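You operate a simulated robot arm through the tools that you are given. There is no shell and no other tool. Be economical: measure what you need, move in short steps, check, and stop when the job is done.

The job below is to be done with a simulated robot arm. You get a single attempt, and the scene is never put back.

## Task
Switch the parts wash off, move the blue banded sleeve to the white tray and drain the tub.
Fine: switch off first; rest the lid on the blue mat, then back on.

The check looks at the end state, three seconds after you hand in, the way a careful person would. Anything else that was tipped, shoved, dropped, spilled or broken makes it a failure. A push-on lid holds only when it is set on centred and level and pressed home; a screw cap is set on level and turned clockwise until tight.

## Robot
A 7-joint arm with a two-finger parallel gripper, fixed in place. Base frame: the origin is at the foot of the arm, x ahead of it, y to its left, z up. Readings come in mm, degrees, newtons and seconds.
With the tool pointing down near the work surface it reaches from about 240 to 620 mm from the base axis. Its first joint turns from -66.0 to 66.0 degrees. Payload 2.6 kg.
Tool frame: the origin (TCP) lies between the finger pads and is the grasp point; the fingertips stand 30 mm ahead of it; z points along the fingers, y is the line along which they close. Largest opening 94 mm; finger width 28, thickness 10; the body of the gripper, 50 by 96 mm, starts 55 mm behind the TCP.
Orientation is told as [roll, pitch, yaw] about the base's x, y, z axes, in that order, counted from this pose: with the fingers straight down and closing along the base's y, the tool's x points along the base's -x, its y along +y and its z along -z.

## Interface
- The arm moves only by the tool drive_tool. Its argument "plan" is a list of rows, each a list of 7 numbers: the closure in counts, from 0 (fully open) to 255 (shut), then the shift along the tool's x, y, z in mm, then the turn, a rotation vector about the tool's x, y, z in degrees. In form: [[hand, dx, dy, dz, rx, ry, rz], ...]. A call has 1 to 10 rows; each row is the pose to reach, as a shift and turn from the pose commanded when the call began, along the tool's axes at that moment. Rows are played at 5 a second. More than 50 mm and 8.6 degrees between two rows, or a gripper value outside its range, and nothing of the call is played. Where a pose cannot be reached the arm comes as near as it can. A force on the tool above 40 N (or 10 N above the force at the start of the call, whichever is more), or a blocked arm, ends the call early, and 0.2 s more pass. The fingers move at their own pace (about 72 mm/s each) and stop on an object; they squeeze with about 24 N. The grip force told is the motor's: it shows also when the fingers shut on nothing. Time passes only in rows, and 0.2 s behind the last, so rows that repeat a pose let the fingers close. It gives the time, the measured TCP pose, the force on the tool (base axes), the opening and the grip force at its end, in the units of the frame above (readings bear some noise), with the torque about the TCP (base axes, N m) and any sound that the robot's microphone picked up, and new pictures: "views" is both (left out), scene, wrist or none.
- Cameras (640 x 400 px; columns grow to the right, rows downward): "scene" is fixed at [36.3, 432.6, 558.9]; the picture's right is [-0.76, -0.65, 0.00], its down [-0.39, 0.46, -0.80] and it looks along [0.52, -0.61, -0.60] (base axes); focal length 306 px, centre (320, 200). "wrist" rides on the gripper at [76, 14, -103] in the tool frame; the picture's right is [-0.18, 0.98, 0.00], its down [-0.75, -0.14, -0.64] and it looks along [-0.63, -0.12, 0.77] (tool axes); focal length 243 px, centre (320, 200). There is no depth. A picture from a camera that has moved, and an enlarged one, comes with that camera's place and axes in the base frame and with its lens.
- zoom(camera, box): a new picture of the part [left, top, right, bottom] of that camera's present view, enlarged. No time passes.
- sign_off(): hands the job in; it is judged then, once.

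Go step by step. Nothing tells you positions but the pictures and the camera data: compare them with the known pose of the tool, close in by small moves and look again before you grip or let go. The budget is 120 turns and 200 pictures, counting those below and the enlarged ones. Unless the task says otherwise, let go and move clear before handing in, and close with one line.

The tools are called after ">>>" as a command line: name --pt "numbers of a row" for each row, then --argument value for the rest, lists and objects as JSON in quotes. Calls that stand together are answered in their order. drive_tool: Moves the arm, as the interface text tells. Its arguments: {"type":"object","properties":{"plan":{"type":"array"},"views":{"type":"string","enum":["both","scene","wrist","none"]}},"required":["plan"]} The other tools are called the same way: zoom (camera, box) takes an enlarged picture of a part of a camera's view; sign_off () hands the job in.

At the start:

```text
time_s: 0.0
tool_pos: [389.1, 86.0, 350.5]
orientation: [0.0, -0.1, -0.1]
ft_force: [-0.2, 0.5, 0.1]
torque: [0.03, 0.02, 0.02]
finger_gap: 94.2
gripper_force: 0.2
```

scene: 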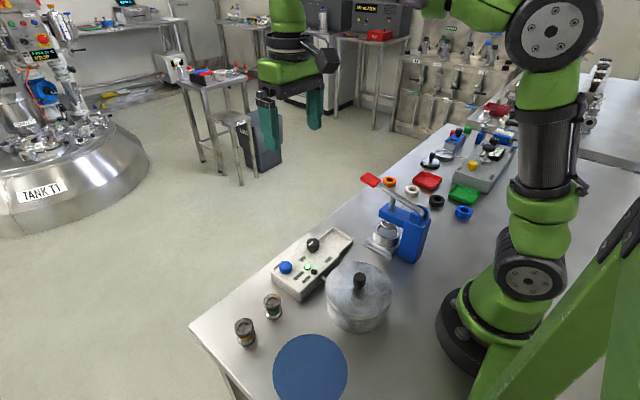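
wrist: 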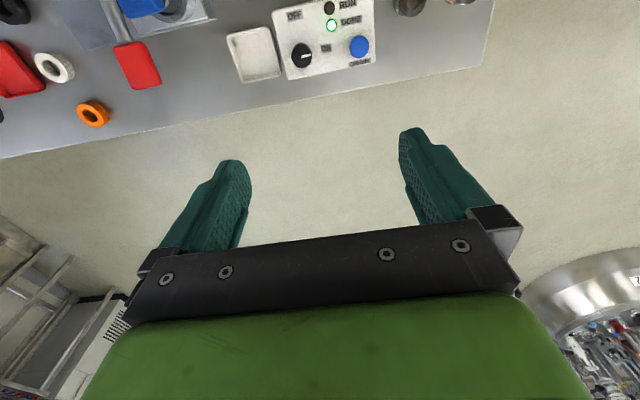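

I see a lidded tub with a control panel beside it, a blue mat, a white tray next to the panel, and a press. I'll zoom in on the panel, the tub and the other items before moving.

>>> zoom --camera "scene" --box '[220, 220, 420, 345]'

>>> zoom --camera "wrist" --box '[200, 0, 500, 100]'

>>> zoom --camera "scene" --box '[340, 110, 540, 235]'

```text
3.20 times, centred on (320, 282) of scene
camera zoom: at [36.3, 432.6, 558.9], right [-0.76, -0.65, 0.0], down [-0.39, 0.46, -0.8], along [0.52, -0.61, -0.6], focal length 981 px, centre (320, -64)
```

zoom: 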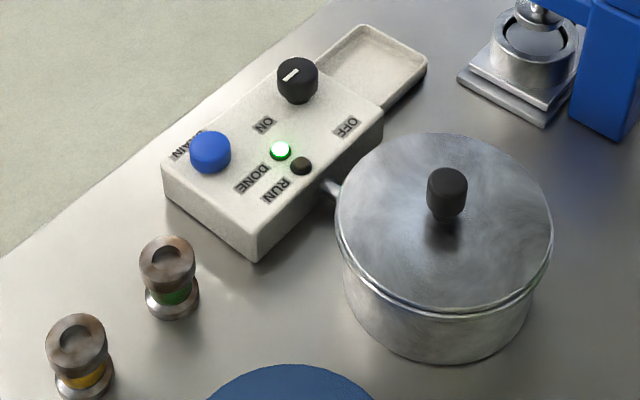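

```text
2.13 times, centred on (350, 50) of wrist
camera zoom: at [312.7, 98.9, 456.3], right [0.18, 0.98, 0.0], down [0.75, -0.14, 0.64], along [0.63, -0.12, -0.77], focal length 518 px, centre (256, 520)
```

zoom: 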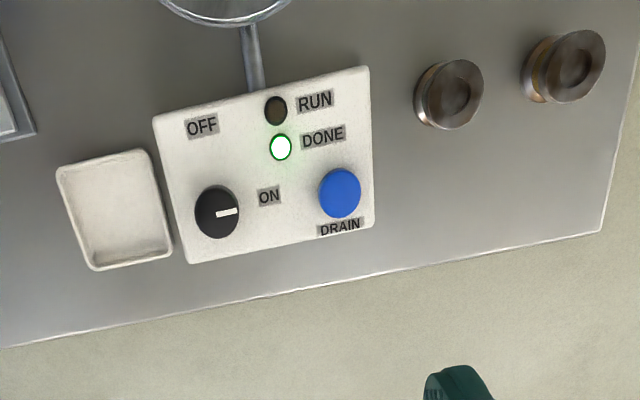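

```text
3.20 times, centred on (440, 172) of scene
camera zoom: at [36.3, 432.6, 558.9], right [-0.76, -0.65, 0.0], down [-0.39, 0.46, -0.8], along [0.52, -0.61, -0.6], focal length 981 px, centre (-64, 288)
```

zoom: 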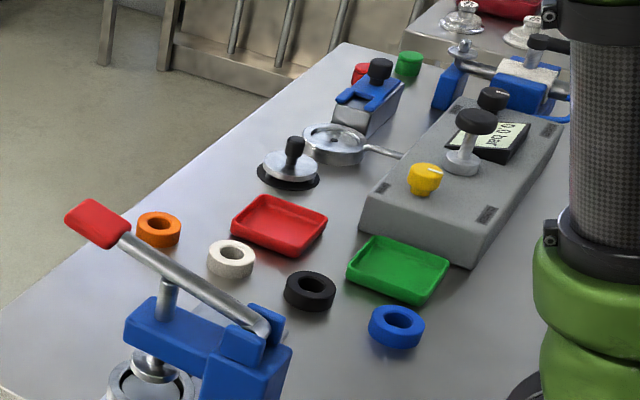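

The lamp shows DONE and the knob is on ON, so OFF should be about 90° counter-clockwise from above. The knob is near (371, 62, 64) and the drain button near (377, 143). I'll go over the knob for a closer look.

>>> drive_tool --pt "60 6 -8 40 0 0 0" --pt "120 12 -16 80 0 0 0" --pt "120 18 -24 115 0 0 0" --pt "120 18 -24 150 0 0 0" --pt "120 18 -24 150 0 0 0"

```text
time_s: 1.2
tool_pos: [370.7, 61.5, 201.1]
orientation: [0.0, 0.0, 0.0]
ft_force: [-0.8, -0.4, -0.4]
torque: [-0.01, 0.04, 0.0]
finger_gap: 49.7
gripper_force: 0.1
camera wrist: at [294.1, 75.5, 305.9], right [0.18, 0.98, 0.0], down [0.75, -0.14, 0.64], along [0.63, -0.12, -0.77], focal length 243 px, centre (320, 200)
```

scene: 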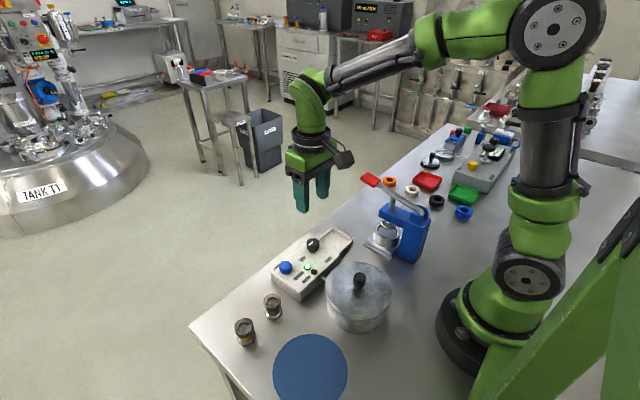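
wrist: 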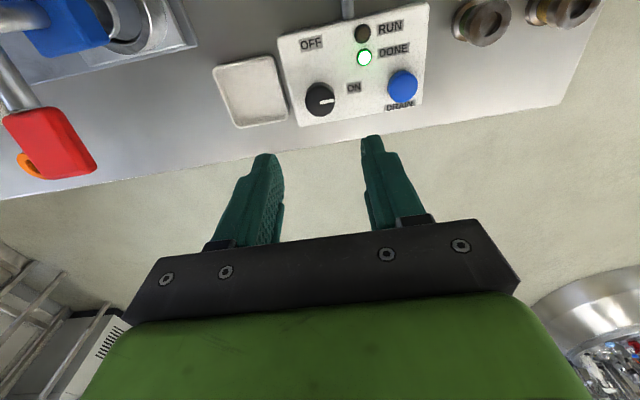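

>>> zoom --camera "wrist" --box '[200, 0, 440, 150]'

```text
2.67 times, centred on (320, 75) of wrist
camera zoom: at [294.1, 75.5, 305.9], right [0.18, 0.98, 0.0], down [0.75, -0.14, 0.64], along [0.63, -0.12, -0.77], focal length 647 px, centre (320, 533)
```

zoom: 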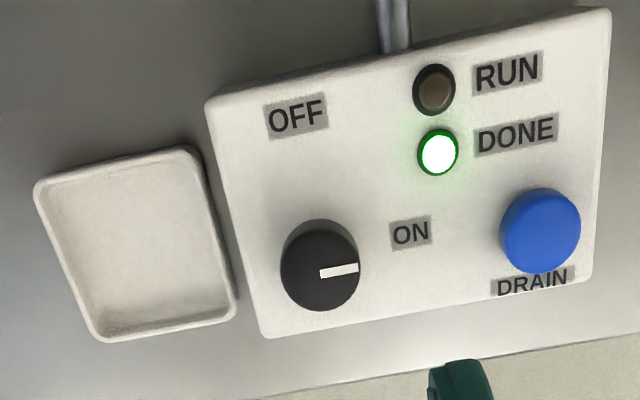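

The knob axis is at about (371, 62), its top near z=63 and the panel top near z=42. I'll turn the tool 45° clockwise and come down around the knob with the fingers half open.

>>> drive_tool --pt "120 0 0 15 0 0 8" --pt "120 0 0 30 0 0 16" --pt "120 0 0 45 0 0 24" --pt "120 0 0 60 0 0 32" --pt "120 0 0 75 0 0 40" --pt "120 0 0 90 0 0 45" --pt "120 0 0 90 0 0 45"

>>> zoom --camera "scene" --box '[240, 200, 400, 300]'

```text
time_s: 2.8
tool_pos: [370.2, 63.0, 111.6]
orientation: [-0.1, 0.0, -45.2]
ft_force: [0.8, 0.3, 0.3]
torque: [-0.03, 0.0, -0.01]
finger_gap: 49.5
gripper_force: 0.2
camera wrist: at [327.3, 125.0, 216.0], right [0.83, 0.56, 0.0], down [0.43, -0.63, 0.64], along [0.36, -0.53, -0.77], focal length 243 px, centre (320, 200)
```

scene: 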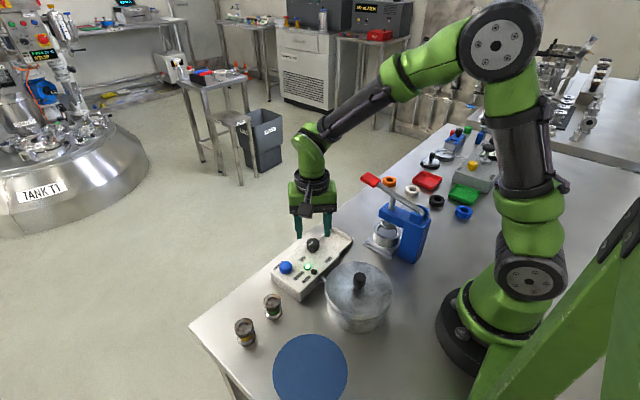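
wrist: 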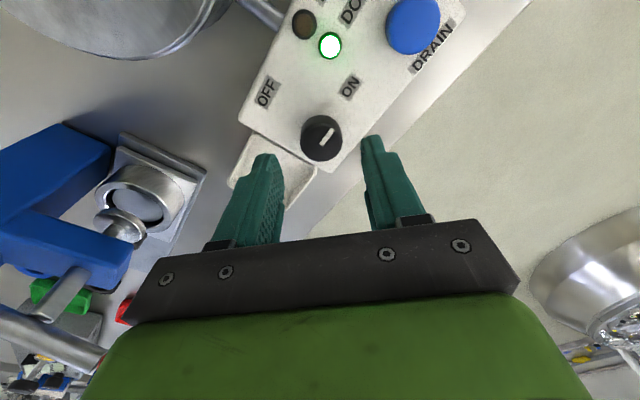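

```text
4.00 times, centred on (320, 250) of scene
camera zoom: at [36.3, 432.6, 558.9], right [-0.76, -0.65, 0.0], down [-0.39, 0.46, -0.8], along [0.52, -0.61, -0.6], focal length 1226 px, centre (320, 0)
```

zoom: 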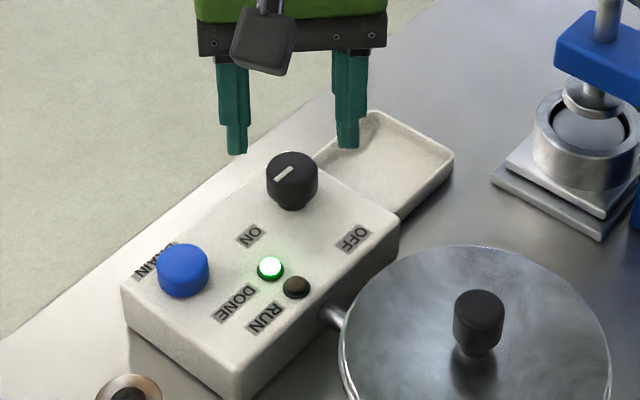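

The knob is centred between the fingers. I'll descend to z≈77, close, and check.

>>> drive_tool --pt "120 0 0 18 0 0 0" --pt "120 0 0 35 0 0 0" --pt "180 0 0 35 0 0 0" --pt "255 0 0 35 0 0 0" --pt "255 0 0 35 0 0 0"

```text
time_s: 4.0
tool_pos: [370.8, 62.1, 76.5]
orientation: [0.1, 0.2, -45.0]
ft_force: [9.1, 6.1, -8.7]
torque: [0.2, -0.28, 0.0]
finger_gap: 28.5
gripper_force: 45.1
camera wrist: at [327.1, 125.5, 181.5], right [0.82, 0.57, 0.0], down [0.43, -0.63, 0.64], along [0.36, -0.53, -0.77], focal length 243 px, centre (320, 200)
```

scene: 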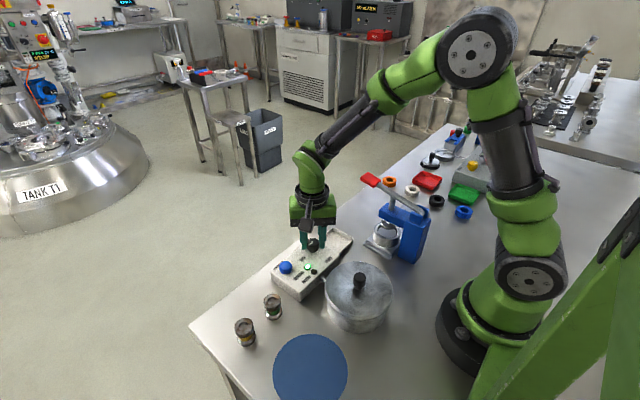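
wrist: 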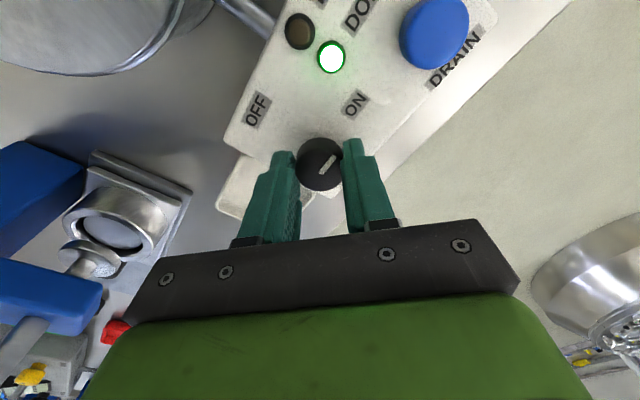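

The knob is gripped, with a slight sideways load, so I'll ease the tool over by 1 mm. Then I'll turn it counter-clockwise 85°.

>>> drive_tool --pt "255 0 1 0 0 0 -5" --pt "255 0 1 0 0 0 -13" --pt "255 0 1 0 0 0 -21" --pt "255 0 1 0 0 0 -29" --pt "255 0 1 0 0 0 -37" --pt "255 0 1 0 0 0 -45" --pt "255 0 1 0 0 0 -53" --pt "255 0 1 0 0 0 -61" --pt "255 0 1 0 0 0 -69" --pt "255 0 1 0 0 0 -77"

```text
time_s: 6.2
tool_pos: [371.8, 61.8, 76.8]
orientation: [0.0, 0.1, 32.0]
ft_force: [-17.2, -6.3, 20.4]
torque: [-0.32, 0.62, -0.02]
finger_gap: 28.8
gripper_force: 44.9
camera wrist: at [299.2, 32.5, 181.7], right [-0.36, 0.93, 0.0], down [0.72, 0.28, 0.64], along [0.6, 0.23, -0.77], focal length 243 px, centre (320, 200)
```

scene: 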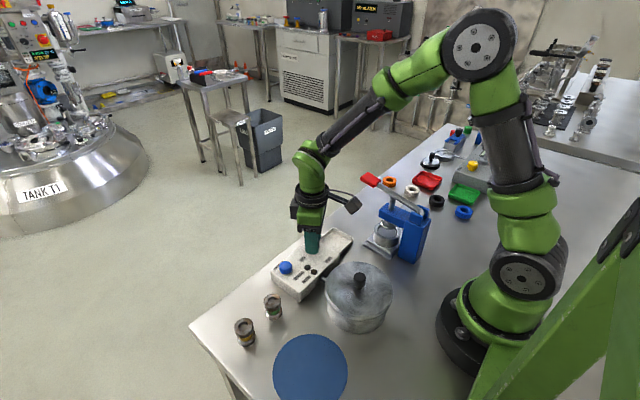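
wrist: 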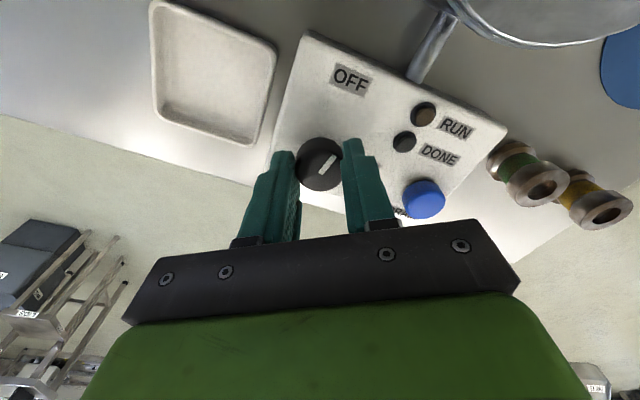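

Both lamps are out, so it has switched. I'll finish the last 13° with a small relief shift, then look.

>>> drive_tool --pt "255 0.7 0 0 0 0 -7" --pt "255 0.7 0 0 0 0 -13" --pt "255 0.7 0 0 0 0 -13" --views "wrist"

```text
time_s: 7.0
tool_pos: [371.1, 61.3, 76.5]
orientation: [-0.1, 0.0, 45.1]
ft_force: [-6.3, -8.3, 14.3]
torque: [-0.82, 1.02, -0.06]
finger_gap: 28.7
gripper_force: 44.8
camera wrist: at [307.3, 16.8, 181.4], right [-0.57, 0.82, 0.0], down [0.63, 0.43, 0.64], along [0.53, 0.36, -0.77], focal length 243 px, centre (320, 200)
```

wrist: 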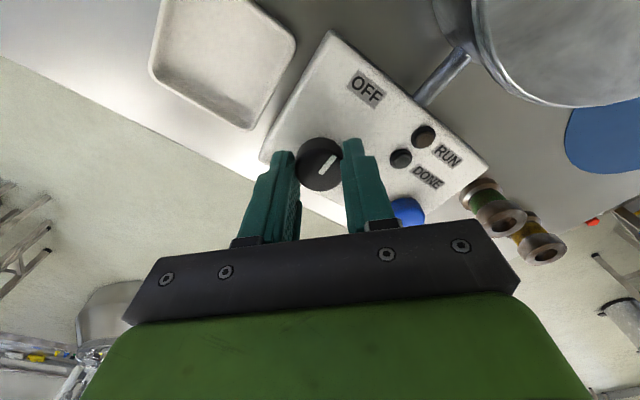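

The mark points to OFF. I'll open, rise, and turn to yaw 90° on the way over to the tub for a look inside the lid area.

>>> drive_tool --pt "120 0 0 0 0 0 0" --pt "120 0 0 0 0 0 0" --pt "120 0 0 -40 0 0 0" --pt "120 0 0 -80 0 0 -8" --pt "120 0 0 -120 0 0 -16" --pt "120 0 0 -160 0 0 -24" --pt "120 0 0 -195 0 0 -32" --pt "120 0 0 -195 0 0 -40" --pt "120 0 0 -195 0 0 -45" --pt "120 0 0 -195 0 0 -45"

```text
time_s: 9.2
tool_pos: [371.0, 62.0, 271.5]
orientation: [0.1, 0.1, 90.1]
ft_force: [0.4, 0.4, 0.6]
torque: [-0.01, -0.02, -0.01]
finger_gap: 49.8
gripper_force: 0.0
camera wrist: at [357.2, -15.7, 376.5], right [-0.98, 0.18, 0.0], down [0.14, 0.75, 0.64], along [0.12, 0.63, -0.77], focal length 243 px, centre (320, 200)
```

scene: 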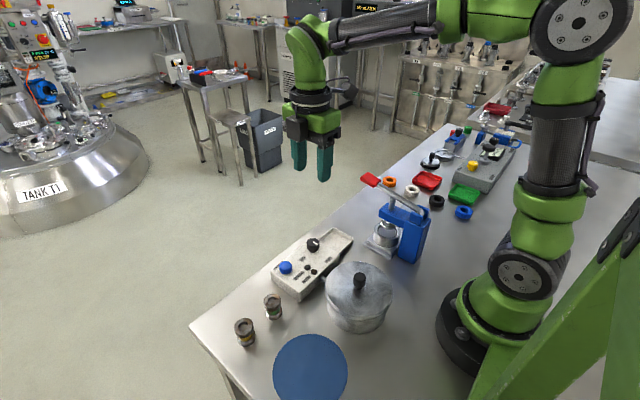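
wrist: 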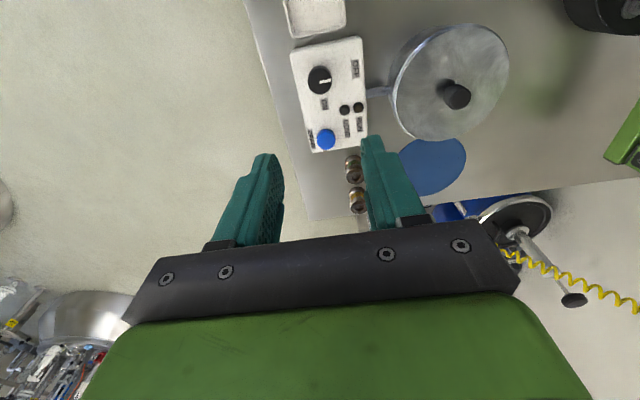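

Switched off. Now I'll measure the lid knob from both views.

>>> zoom --camera "wrist" --box '[270, 10, 530, 210]'

>>> zoom --camera "scene" --box '[240, 250, 420, 400]'

```text
2.00 times, centred on (400, 110) of wrist
camera zoom: at [357.2, -15.7, 376.5], right [-0.98, 0.18, 0.0], down [0.14, 0.75, 0.64], along [0.12, 0.63, -0.77], focal length 485 px, centre (160, 380)
```

zoom: 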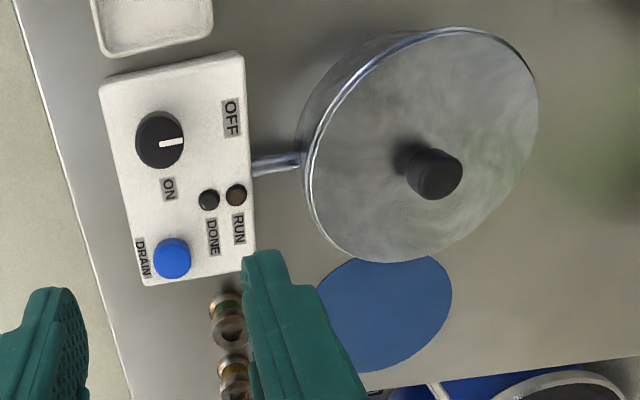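

```text
2.67 times, centred on (330, 325) of scene
camera zoom: at [36.3, 432.6, 558.9], right [-0.76, -0.65, 0.0], down [-0.39, 0.46, -0.8], along [0.52, -0.61, -0.6], focal length 817 px, centre (293, -133)
```

zoom: 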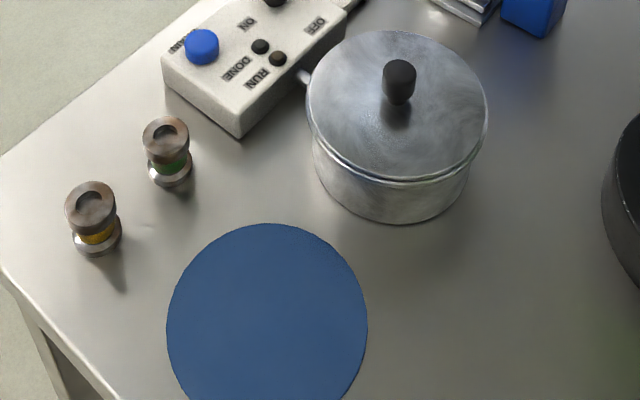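

The lid knob is near (221, 97, top 94), the lid radius about 67, and the mat centre near (208, 257). I'll move above the lid knob.

>>> drive_tool --pt "120 -9 38 10 0 0 0" --pt "120 -18 76 20 0 0 0" --pt "120 -27 114 40 0 0 0" --pt "120 -35.5 150 70 0 0 0" --pt "120 -35.5 150 111 0 0 0" --pt "120 -35.5 150 111 0 0 0"

>>> zoom --camera "wrist" --box '[200, 0, 440, 150]'

>>> zoom --camera "scene" --box '[280, 200, 440, 350]'

```text
time_s: 10.6
tool_pos: [223.2, 97.5, 160.4]
orientation: [0.0, 0.0, 90.0]
ft_force: [0.2, 0.3, 0.4]
torque: [-0.02, 0.0, -0.01]
finger_gap: 49.9
gripper_force: 0.1
camera wrist: at [207.5, 20.0, 265.2], right [-0.98, 0.18, 0.0], down [0.14, 0.75, 0.64], along [0.12, 0.63, -0.77], focal length 243 px, centre (320, 200)
```

scene: 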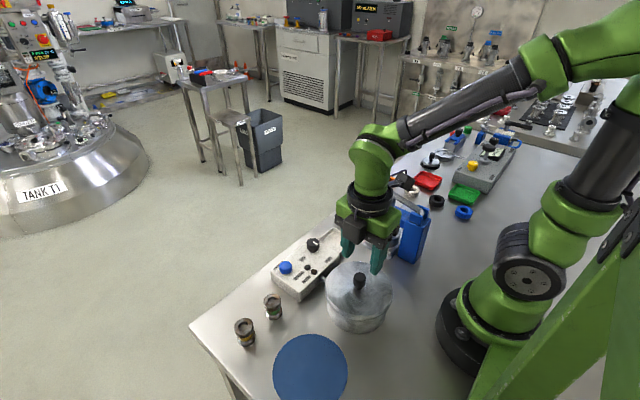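
wrist: 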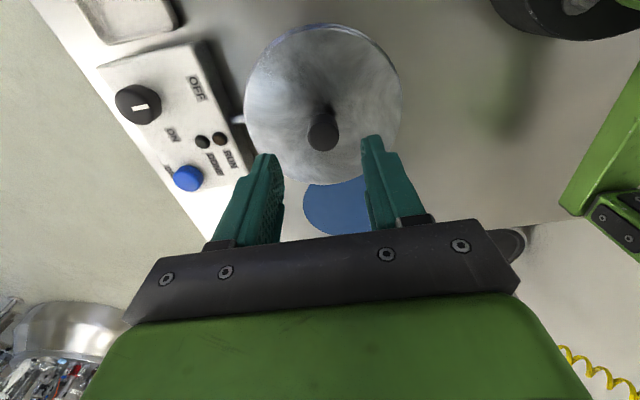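

```text
2.67 times, centred on (320, 75) of wrist
camera zoom: at [207.5, 20.0, 265.2], right [-0.98, 0.18, 0.0], down [0.14, 0.75, 0.64], along [0.12, 0.63, -0.77], focal length 647 px, centre (320, 533)
```

zoom: 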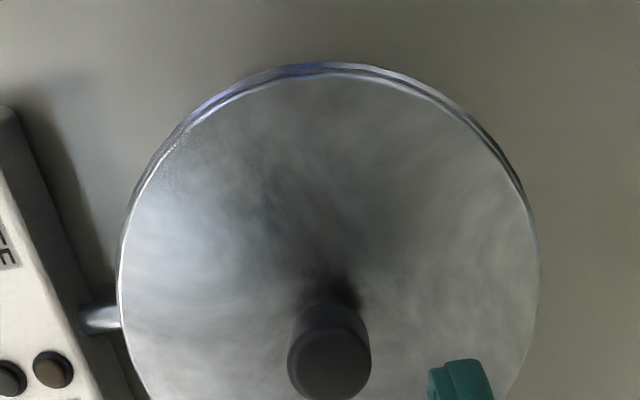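

```text
2.67 times, centred on (360, 275) of scene
camera zoom: at [36.3, 432.6, 558.9], right [-0.76, -0.65, 0.0], down [-0.39, 0.46, -0.8], along [0.52, -0.61, -0.6], focal length 817 px, centre (213, 0)
```

zoom: 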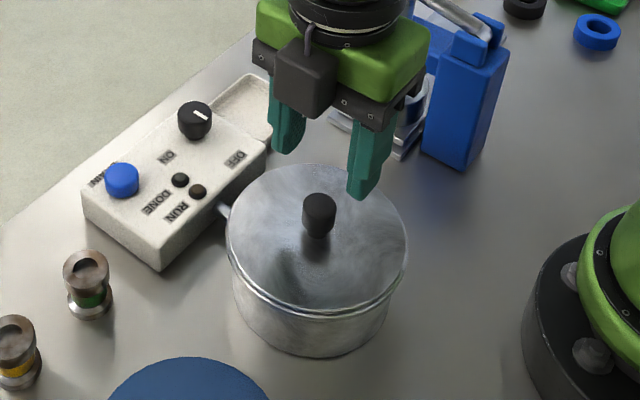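

The tool is centred over the lid knob to within about 2 mm. I'll descend to z≈107 and grip.

>>> drive_tool --pt "120 -0.5 0.5 25 0 0 0" --pt "120 -0.5 0.5 52 0 0 0" --pt "120 -0.5 0.5 52 0 0 0"

>>> zoom --camera "scene" --box '[300, 225, 420, 325]'

```text
time_s: 11.4
tool_pos: [221.3, 98.0, 108.2]
orientation: [0.0, 0.0, 90.0]
ft_force: [-0.5, -0.9, -0.2]
torque: [-0.02, -0.01, 0.01]
finger_gap: 49.7
gripper_force: 0.0
camera wrist: at [206.7, 20.1, 213.4], right [-0.98, 0.18, 0.0], down [0.14, 0.75, 0.64], along [0.12, 0.63, -0.77], focal length 243 px, centre (320, 200)
```

scene: 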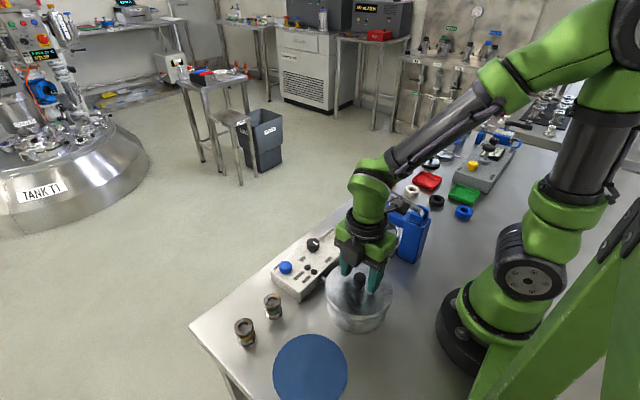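
wrist: 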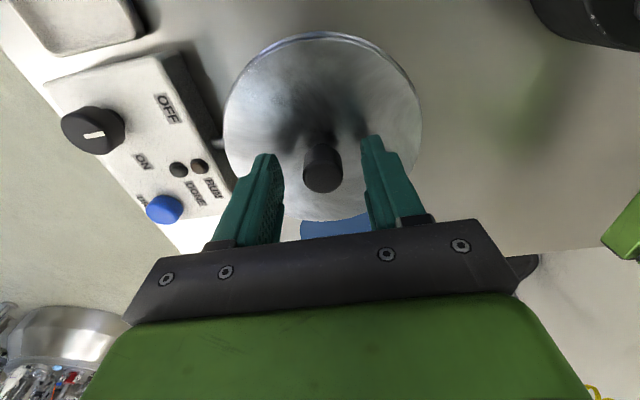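

```text
4.00 times, centred on (360, 275) of scene
camera zoom: at [36.3, 432.6, 558.9], right [-0.76, -0.65, 0.0], down [-0.39, 0.46, -0.8], along [0.52, -0.61, -0.6], focal length 1226 px, centre (160, -100)
```

zoom: 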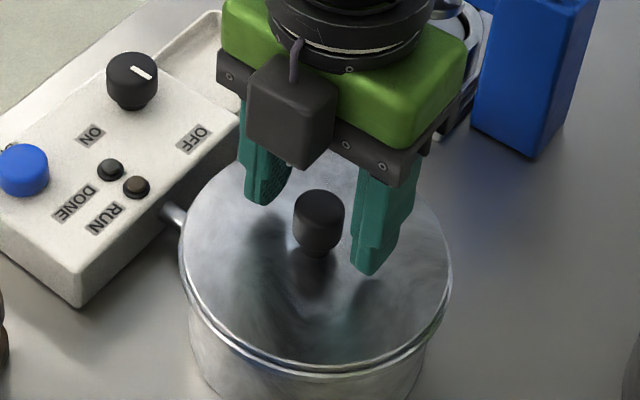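

The knob sits between the fingers. Closing on it.

>>> drive_tool --pt "180 -0.8 0 2 0 0 0" --pt "255 -0.8 0 2 0 0 0" --pt "255 -0.8 0 2 0 0 0" --views "none"

```text
time_s: 12.2
tool_pos: [220.3, 98.1, 106.8]
orientation: [0.2, 0.0, 90.0]
ft_force: [-12.1, -2.9, 10.3]
torque: [-0.04, 0.19, 0.01]
finger_gap: 23.3
gripper_force: 24.0
```

Gripped at 23 mm, with a small side load. I'll relieve it by 0.7 mm and lift slowly.

>>> drive_tool --pt "255 0 0.7 0 0 0 0" --pt "255 0 0.7 -3 0 0 0" --pt "255 0 0.7 -6 0 0 0" --pt "255 0 0.7 -12 0 0 0" --pt "255 0 0.7 -20 0 0 0" --views "scene"

```text
time_s: 13.4
tool_pos: [220.5, 98.7, 127.9]
orientation: [0.0, 0.1, 90.0]
ft_force: [0.0, -0.1, -1.7]
torque: [-0.01, 0.02, -0.01]
finger_gap: 23.0
gripper_force: 24.5
heard: snap
```

scene: 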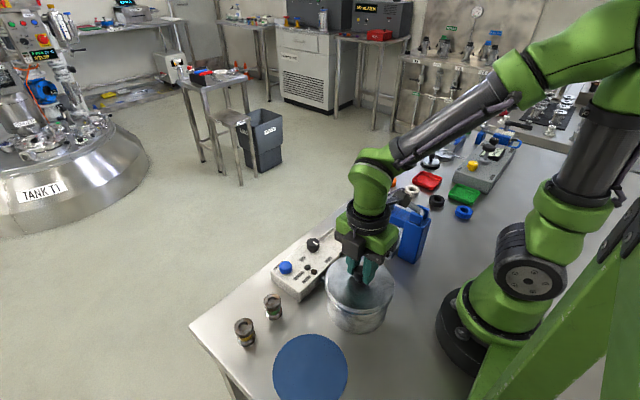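

The lid came off with a snap. I'll raise it clear and carry it over the mat.

>>> drive_tool --pt "255 0 0 -25 0 0 0" --pt "255 0 0 -50 0 0 0" --pt "255 -30 2 -50 0 0 0" --pt "255 -65 5 -50 0 0 0" --pt "255 -100 8 -50 0 0 0" --pt "255 -130 10 -50 0 0 0" --pt "255 -158.5 12.5 -50 0 0 0" --pt "255 -158.5 12.5 -20 0 0 0" --pt "255 -158.5 12.5 15 0 0 0" --pt "255 -158.5 12.5 35 0 0 0"

>>> zoom --camera "scene" --box '[240, 240, 420, 400]'

```text
time_s: 15.6
tool_pos: [206.7, 255.7, 92.1]
orientation: [0.0, 0.0, 89.9]
ft_force: [0.2, 0.1, -2.0]
torque: [-0.04, -0.05, 0.03]
finger_gap: 22.9
gripper_force: 24.1
camera wrist: at [192.9, 179.6, 196.3], right [-0.98, 0.18, 0.0], down [0.14, 0.75, 0.64], along [0.12, 0.63, -0.77], focal length 243 px, centre (320, 200)
```

scene: 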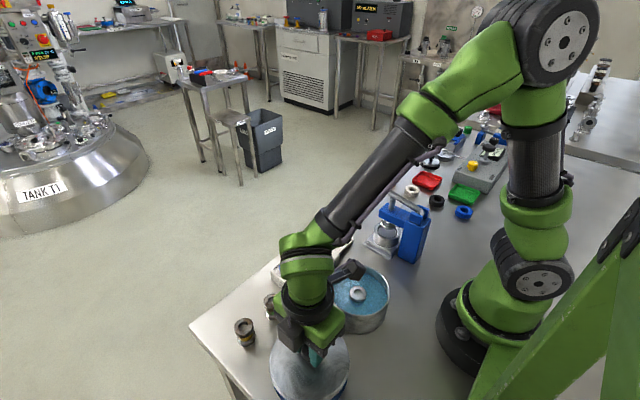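
wrist: 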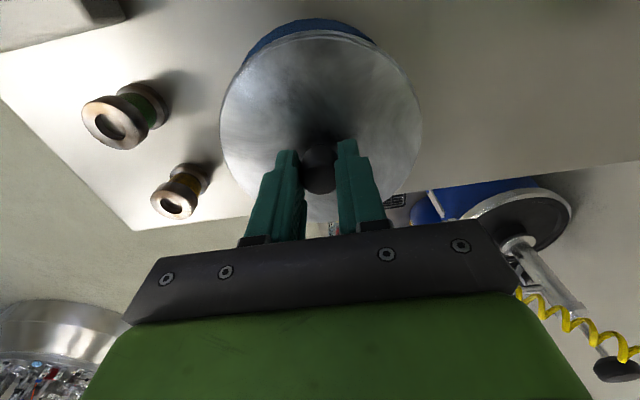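

```text
2.50 times, centred on (330, 320) of scene
camera zoom: at [36.3, 432.6, 558.9], right [-0.76, -0.65, 0.0], down [-0.39, 0.46, -0.8], along [0.52, -0.61, -0.6], focal length 766 px, centre (295, -100)
```

zoom: 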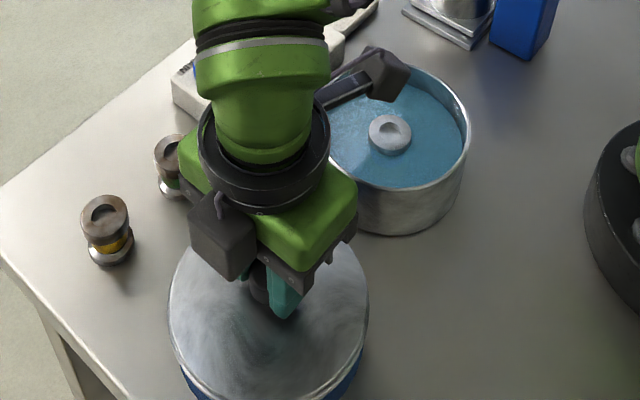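

The lid is centred over the mat. The tub holds blue-green water with one sleeve standing in it. Lowering the lid gently.

>>> drive_tool --pt "255 -0.5 0 15 0 0 0" --pt "255 -0.5 0 30 0 0 0" --pt "255 -0.5 0 36 0 0 0" --pt "255 -0.5 0 40 0 0 0" --views "wrist"

```text
time_s: 16.6
tool_pos: [207.4, 256.6, 52.5]
orientation: [0.1, 0.0, 89.9]
ft_force: [-0.5, -1.1, -0.9]
torque: [-0.02, 0.03, 0.0]
finger_gap: 23.1
gripper_force: 24.1
camera wrist: at [193.0, 180.5, 156.2], right [-0.98, 0.18, 0.0], down [0.14, 0.75, 0.64], along [0.12, 0.63, -0.77], focal length 243 px, centre (320, 200)
```

wrist: 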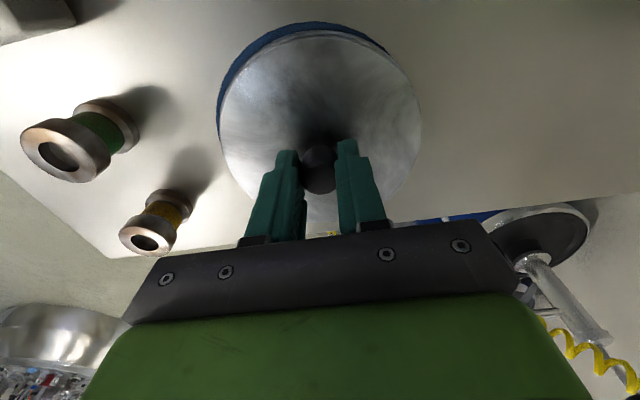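

>>> drive_tool --pt "255 0 0 2 0 0 0" --pt "255 0 0 4 0 0 0" --pt "255 0 0 6 0 0 0" --views "none"

```text
time_s: 17.4
tool_pos: [207.6, 258.6, 46.2]
orientation: [0.0, -0.1, 90.1]
ft_force: [-10.4, 0.5, 22.8]
torque: [0.07, 0.06, -0.01]
finger_gap: 23.4
gripper_force: 24.3
```

The lid is resting on the mat. I'll ease off, open, and rise.

>>> drive_tool --pt "255 0 0 -1 0 0 0" --pt "150 0 0 -1 0 0 0" --pt "120 0 0 -1 0 0 0" --pt "120 0 0 -35 0 0 0" --pt "120 0 0 -80 0 0 0" --pt "120 0 0 -120 0 0 0" --pt "120 0 0 -155 0 0 0"

>>> zoom --camera "wrist" --box '[200, 0, 440, 150]'

```text
time_s: 19.0
tool_pos: [206.8, 258.2, 201.5]
orientation: [0.1, 0.1, 90.0]
ft_force: [0.9, 0.1, 0.8]
torque: [0.0, -0.02, 0.0]
finger_gap: 49.6
gripper_force: 0.0
camera wrist: at [192.3, 181.2, 305.6], right [-0.98, 0.18, 0.0], down [0.14, 0.75, 0.64], along [0.12, 0.63, -0.77], focal length 243 px, centre (320, 200)
```

scene: 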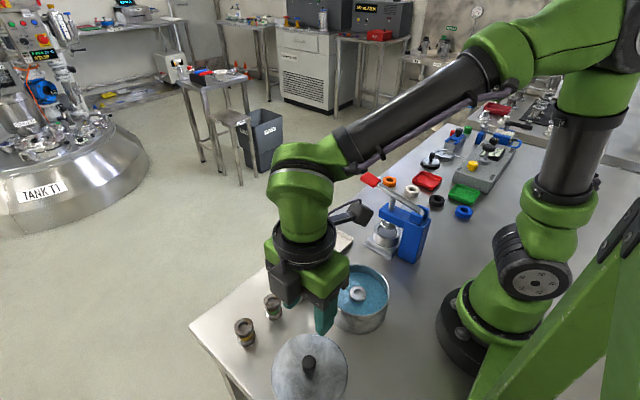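
wrist: 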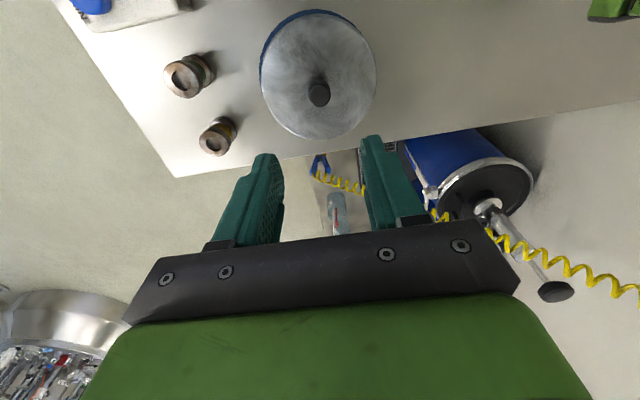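

```text
2.67 times, centred on (320, 75) of wrist
camera zoom: at [192.3, 181.2, 305.6], right [-0.98, 0.18, 0.0], down [0.14, 0.75, 0.64], along [0.12, 0.63, -0.77], focal length 647 px, centre (320, 533)
```

zoom: 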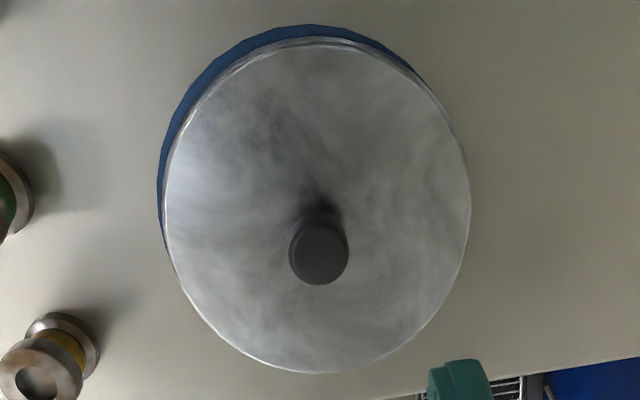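

The lid rests well on the mat. Back above the tub to look at the sleeve.

>>> drive_tool --pt "120 40 -3 0 0 0 0" --pt "120 80 -7 0 0 0 0" --pt "120 120 -10 0 0 0 0" --pt "120 160 -14 0 0 0 0" --pt "120 160 -14 0 0 0 0"

>>> zoom --camera "wrist" --box '[200, 0, 440, 150]'

>>> zoom --camera "scene" --box '[300, 230, 420, 350]'

```text
time_s: 20.2
tool_pos: [220.9, 96.7, 202.0]
orientation: [0.1, 0.0, 90.0]
ft_force: [-0.4, 0.5, 0.4]
torque: [0.0, 0.03, 0.02]
finger_gap: 49.7
gripper_force: 0.1
camera wrist: at [206.1, 19.9, 305.9], right [-0.98, 0.18, 0.0], down [0.14, 0.75, 0.64], along [0.12, 0.63, -0.77], focal length 243 px, centre (320, 200)
```

scene: 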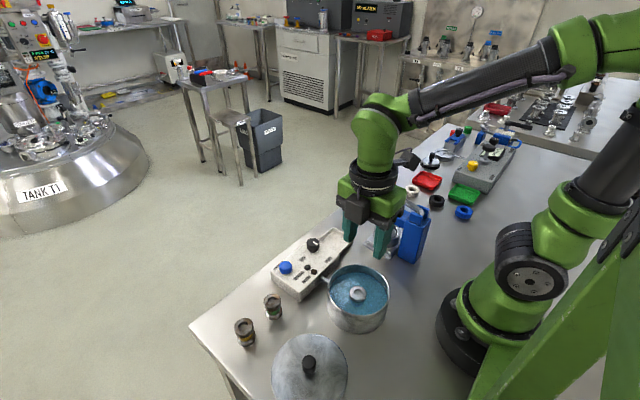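
wrist: 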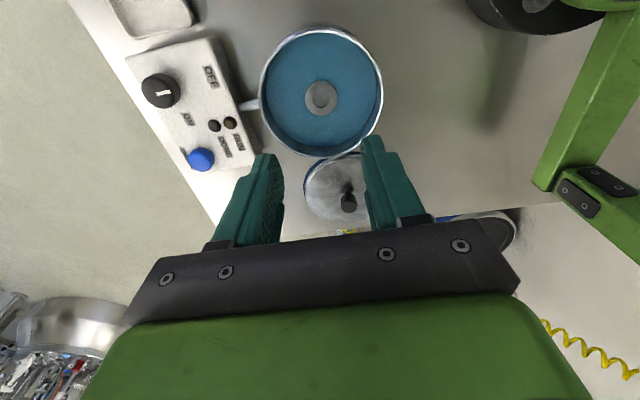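

```text
2.67 times, centred on (320, 75) of wrist
camera zoom: at [206.1, 19.9, 305.9], right [-0.98, 0.18, 0.0], down [0.14, 0.75, 0.64], along [0.12, 0.63, -0.77], focal length 647 px, centre (320, 533)
```

zoom: 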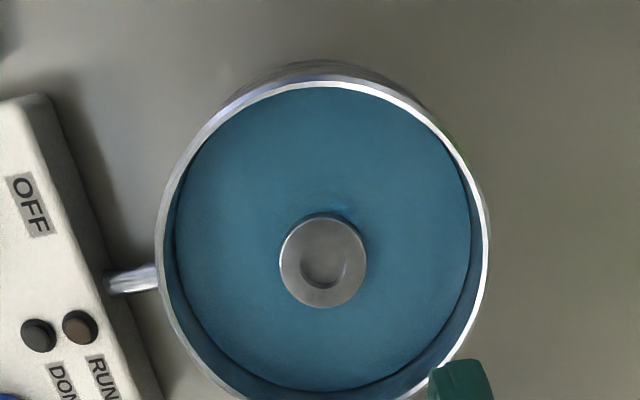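

```text
3.33 times, centred on (360, 290) of scene
camera zoom: at [36.3, 432.6, 558.9], right [-0.76, -0.65, 0.0], down [-0.39, 0.46, -0.8], along [0.52, -0.61, -0.6], focal length 1022 px, centre (187, -100)
```

zoom: 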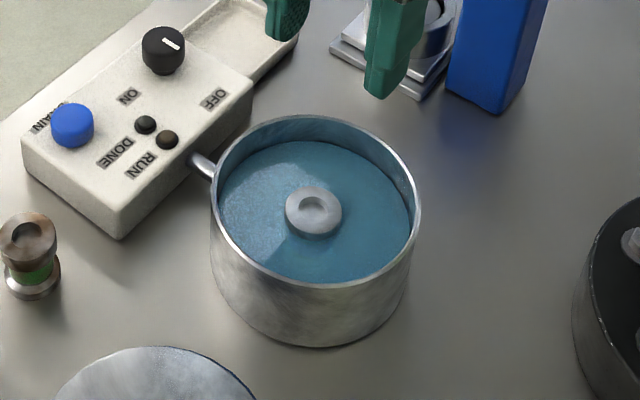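

A single sleeve stands in the tub at about (222, 97), flange top z≈50 and about 33 mm wide. I'll descend part way and check the alignment.

>>> drive_tool --pt "120 -0.8 -1 40 0 0 0" --pt "120 -0.8 -1 80 0 0 0" --pt "120 -0.8 -1 108 0 0 0" --pt "120 -0.8 -1 108 0 0 0"

>>> zoom --camera "wrist" --box '[200, 50, 440, 250]'

>>> zoom --camera "scene" --box '[300, 230, 420, 350]'

```text
time_s: 21.2
tool_pos: [222.2, 98.8, 92.5]
orientation: [0.0, 0.0, 90.0]
ft_force: [1.0, 0.2, -0.1]
torque: [0.01, 0.03, 0.0]
finger_gap: 49.9
gripper_force: 0.1
camera wrist: at [207.6, 20.9, 196.9], right [-0.98, 0.18, 0.0], down [0.14, 0.75, 0.64], along [0.12, 0.63, -0.77], focal length 243 px, centre (320, 200)
```

scene: 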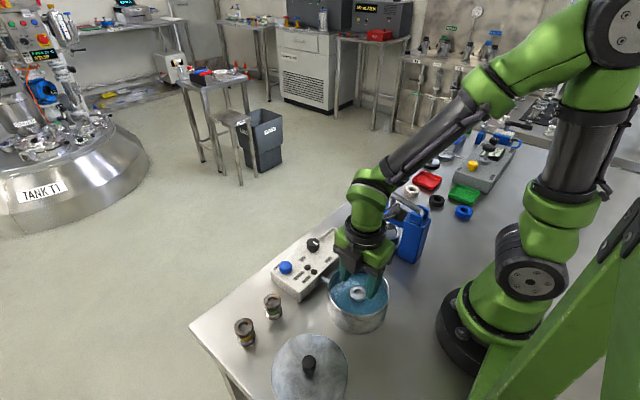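
wrist: 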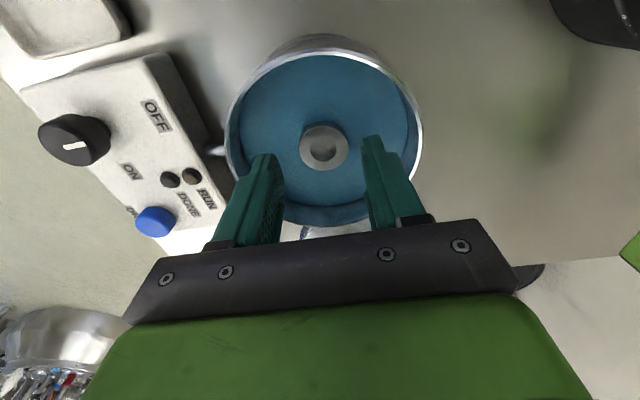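

```text
2.00 times, centred on (320, 150) of wrist
camera zoom: at [207.6, 20.9, 196.9], right [-0.98, 0.18, 0.0], down [0.14, 0.75, 0.64], along [0.12, 0.63, -0.77], focal length 485 px, centre (320, 300)
```

zoom: 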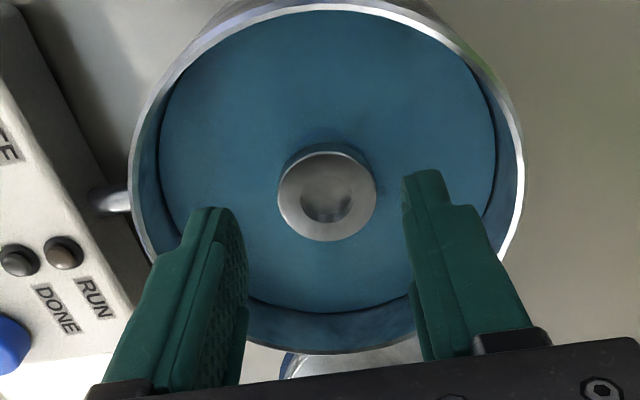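

```text
3.33 times, centred on (360, 290) of scene
camera zoom: at [36.3, 432.6, 558.9], right [-0.76, -0.65, 0.0], down [-0.39, 0.46, -0.8], along [0.52, -0.61, -0.6], focal length 1022 px, centre (187, -100)
```

zoom: 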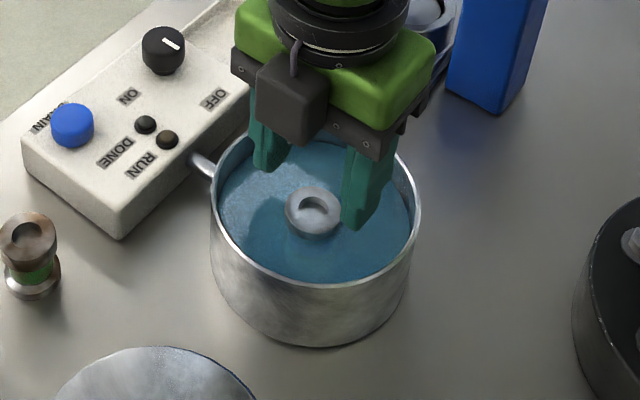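

Alignment is good to about 1 mm. I'll go down to z≈57 and close.

>>> drive_tool --pt "120 1.2 0.7 18 0 0 0" --pt "120 1.2 0.7 36 0 0 0" --pt "180 1.2 0.7 36 0 0 0" --pt "255 1.2 0.7 36 0 0 0" --pt "255 1.2 0.7 36 0 0 0" --views "scene"

```text
time_s: 22.4
tool_pos: [221.1, 97.3, 56.8]
orientation: [0.1, 0.0, 90.0]
ft_force: [0.7, -0.6, -0.2]
torque: [-0.01, -0.01, 0.02]
finger_gap: 33.1
gripper_force: 24.3
```

scene: 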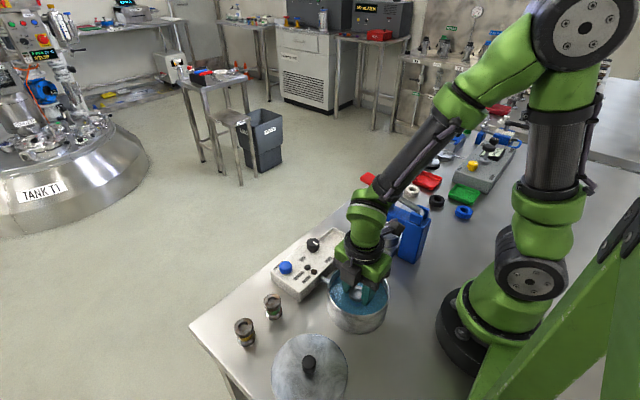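

Gripped at 33 mm. I'll lift slowly out of the water, hold briefly to drip, and check the band.

>>> drive_tool --pt "255 0 0 -10 0 0 0" --pt "255 0 0 -22 0 0 0" --pt "255 0 0 -36 0 0 0" --pt "255 0 0 -55 0 0 0" --pt "255 0 0 -75 0 0 0" --pt "255 0 0 -95 0 0 0" --pt "255 0 0 -95 0 0 0" --pt "255 0 0 -95 0 0 0" --pt "255 0 0 -95 0 0 0" --views "scene"

>>> zoom --camera "scene" --box '[300, 210, 420, 330]'

```text
time_s: 24.4
tool_pos: [222.5, 97.3, 151.4]
orientation: [0.0, 0.1, 90.0]
ft_force: [-0.1, -0.7, -1.3]
torque: [-0.02, -0.02, 0.01]
finger_gap: 33.0
gripper_force: 23.5
```

scene: 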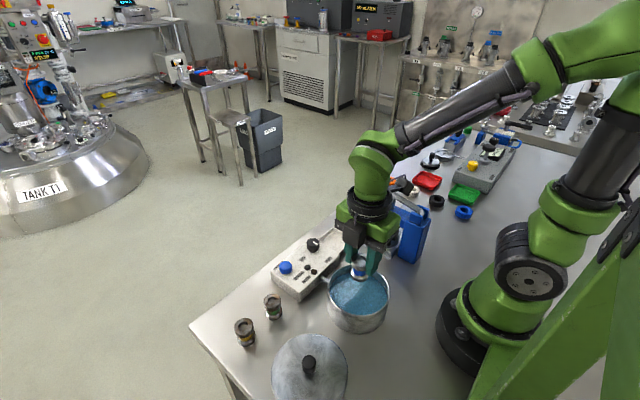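

```text
3.33 times, centred on (360, 270) of scene
camera zoom: at [36.3, 432.6, 558.9], right [-0.76, -0.65, 0.0], down [-0.39, 0.46, -0.8], along [0.52, -0.61, -0.6], focal length 1022 px, centre (187, -33)
```

zoom: 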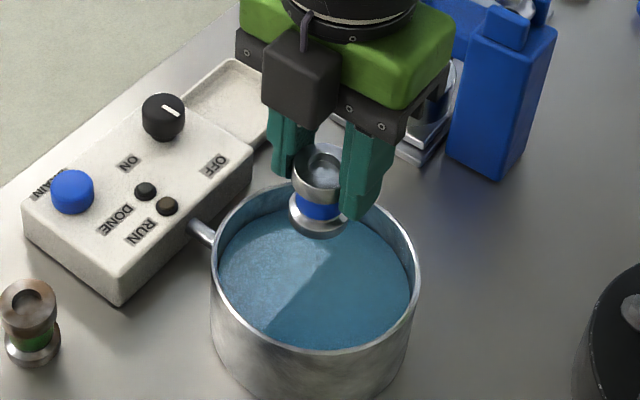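

The band is blue, so this is the right part. I'll raise it, carry it to above the tray and turn the tool back to yaw 0 to keep clear of the press handle.

>>> drive_tool --pt "255 0 0 -25 0 0 5" --pt "255 0 0 -50 0 0 13" --pt "255 15 -18 -50 0 0 21" --pt "255 30 -36 -50 0 0 29.5" --pt "255 45 -55 -50 0 0 38" --pt "255 60 -74 -50 0 0 46.5" --pt "255 75 -92 -50 0 0 55" --pt "255 90 -110 -50 0 0 63.5" --pt "255 104 -127 -50 0 0 72" --pt "255 117 -143 -50 0 0 80" --views "none"

>>> drive_tool --pt "255 0 0 0 0 0 8" --pt "255 0 0 20 0 0 10" --pt "255 0 0 50 0 0 10" --pt "255 0 0 80 0 0 10" --pt "255 0 0 80 0 0 10"

>>> zoom --camera "scene" --box '[260, 160, 440, 300]'

>>> zoom --camera "wrist" --box '[200, 0, 440, 200]'

```text
time_s: 26.6
tool_pos: [364.8, -20.2, 202.6]
orientation: [0.0, -0.1, 9.8]
ft_force: [0.5, 0.2, -0.8]
torque: [0.0, 0.0, 0.01]
finger_gap: 32.5
gripper_force: 24.5
```

```text
time_s: 27.8
tool_pos: [363.7, -18.7, 121.5]
orientation: [0.0, 0.0, 0.0]
ft_force: [-0.2, -0.1, -1.2]
torque: [0.01, -0.02, -0.01]
finger_gap: 33.0
gripper_force: 24.3
camera wrist: at [288.3, -5.9, 225.7], right [0.18, 0.98, 0.0], down [0.75, -0.14, 0.64], along [0.63, -0.12, -0.77], focal length 243 px, centre (320, 200)
```

scene: 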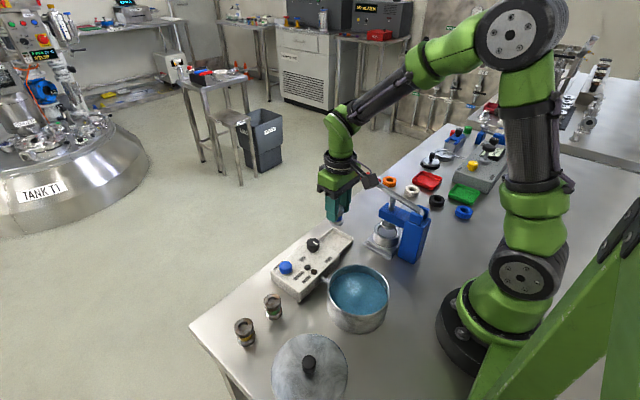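
wrist: 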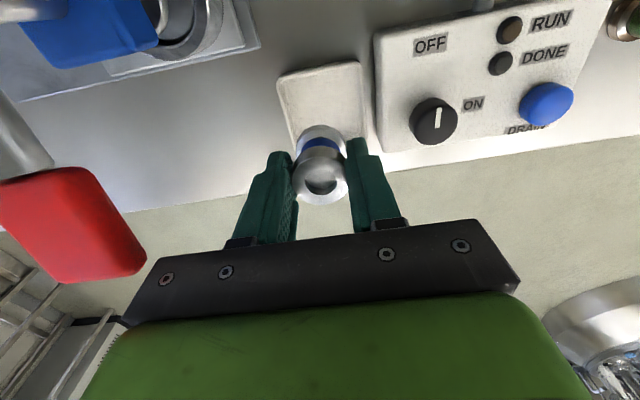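

```text
2.86 times, centred on (350, 230) of scene
camera zoom: at [36.3, 432.6, 558.9], right [-0.76, -0.65, 0.0], down [-0.39, 0.46, -0.8], along [0.52, -0.61, -0.6], focal length 876 px, centre (234, 114)
```

zoom: 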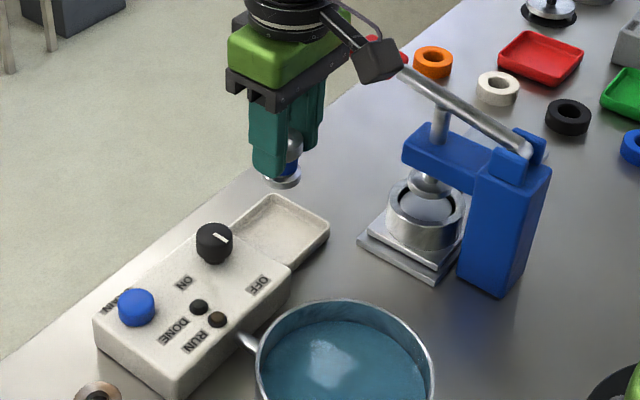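

```text
2.00 times, centred on (320, 100) of wrist
camera zoom: at [288.3, -5.9, 225.7], right [0.18, 0.98, 0.0], down [0.75, -0.14, 0.64], along [0.63, -0.12, -0.77], focal length 485 px, centre (320, 400)
```

zoom: 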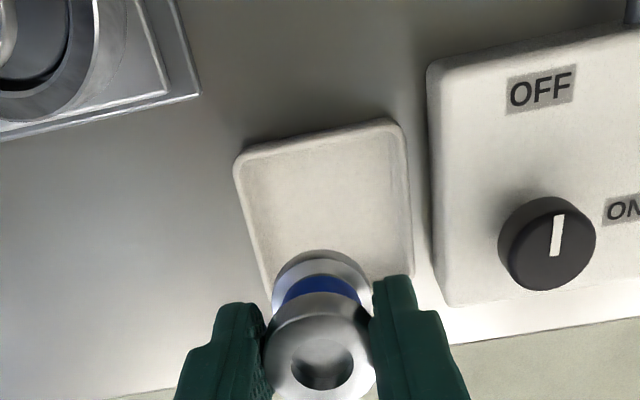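

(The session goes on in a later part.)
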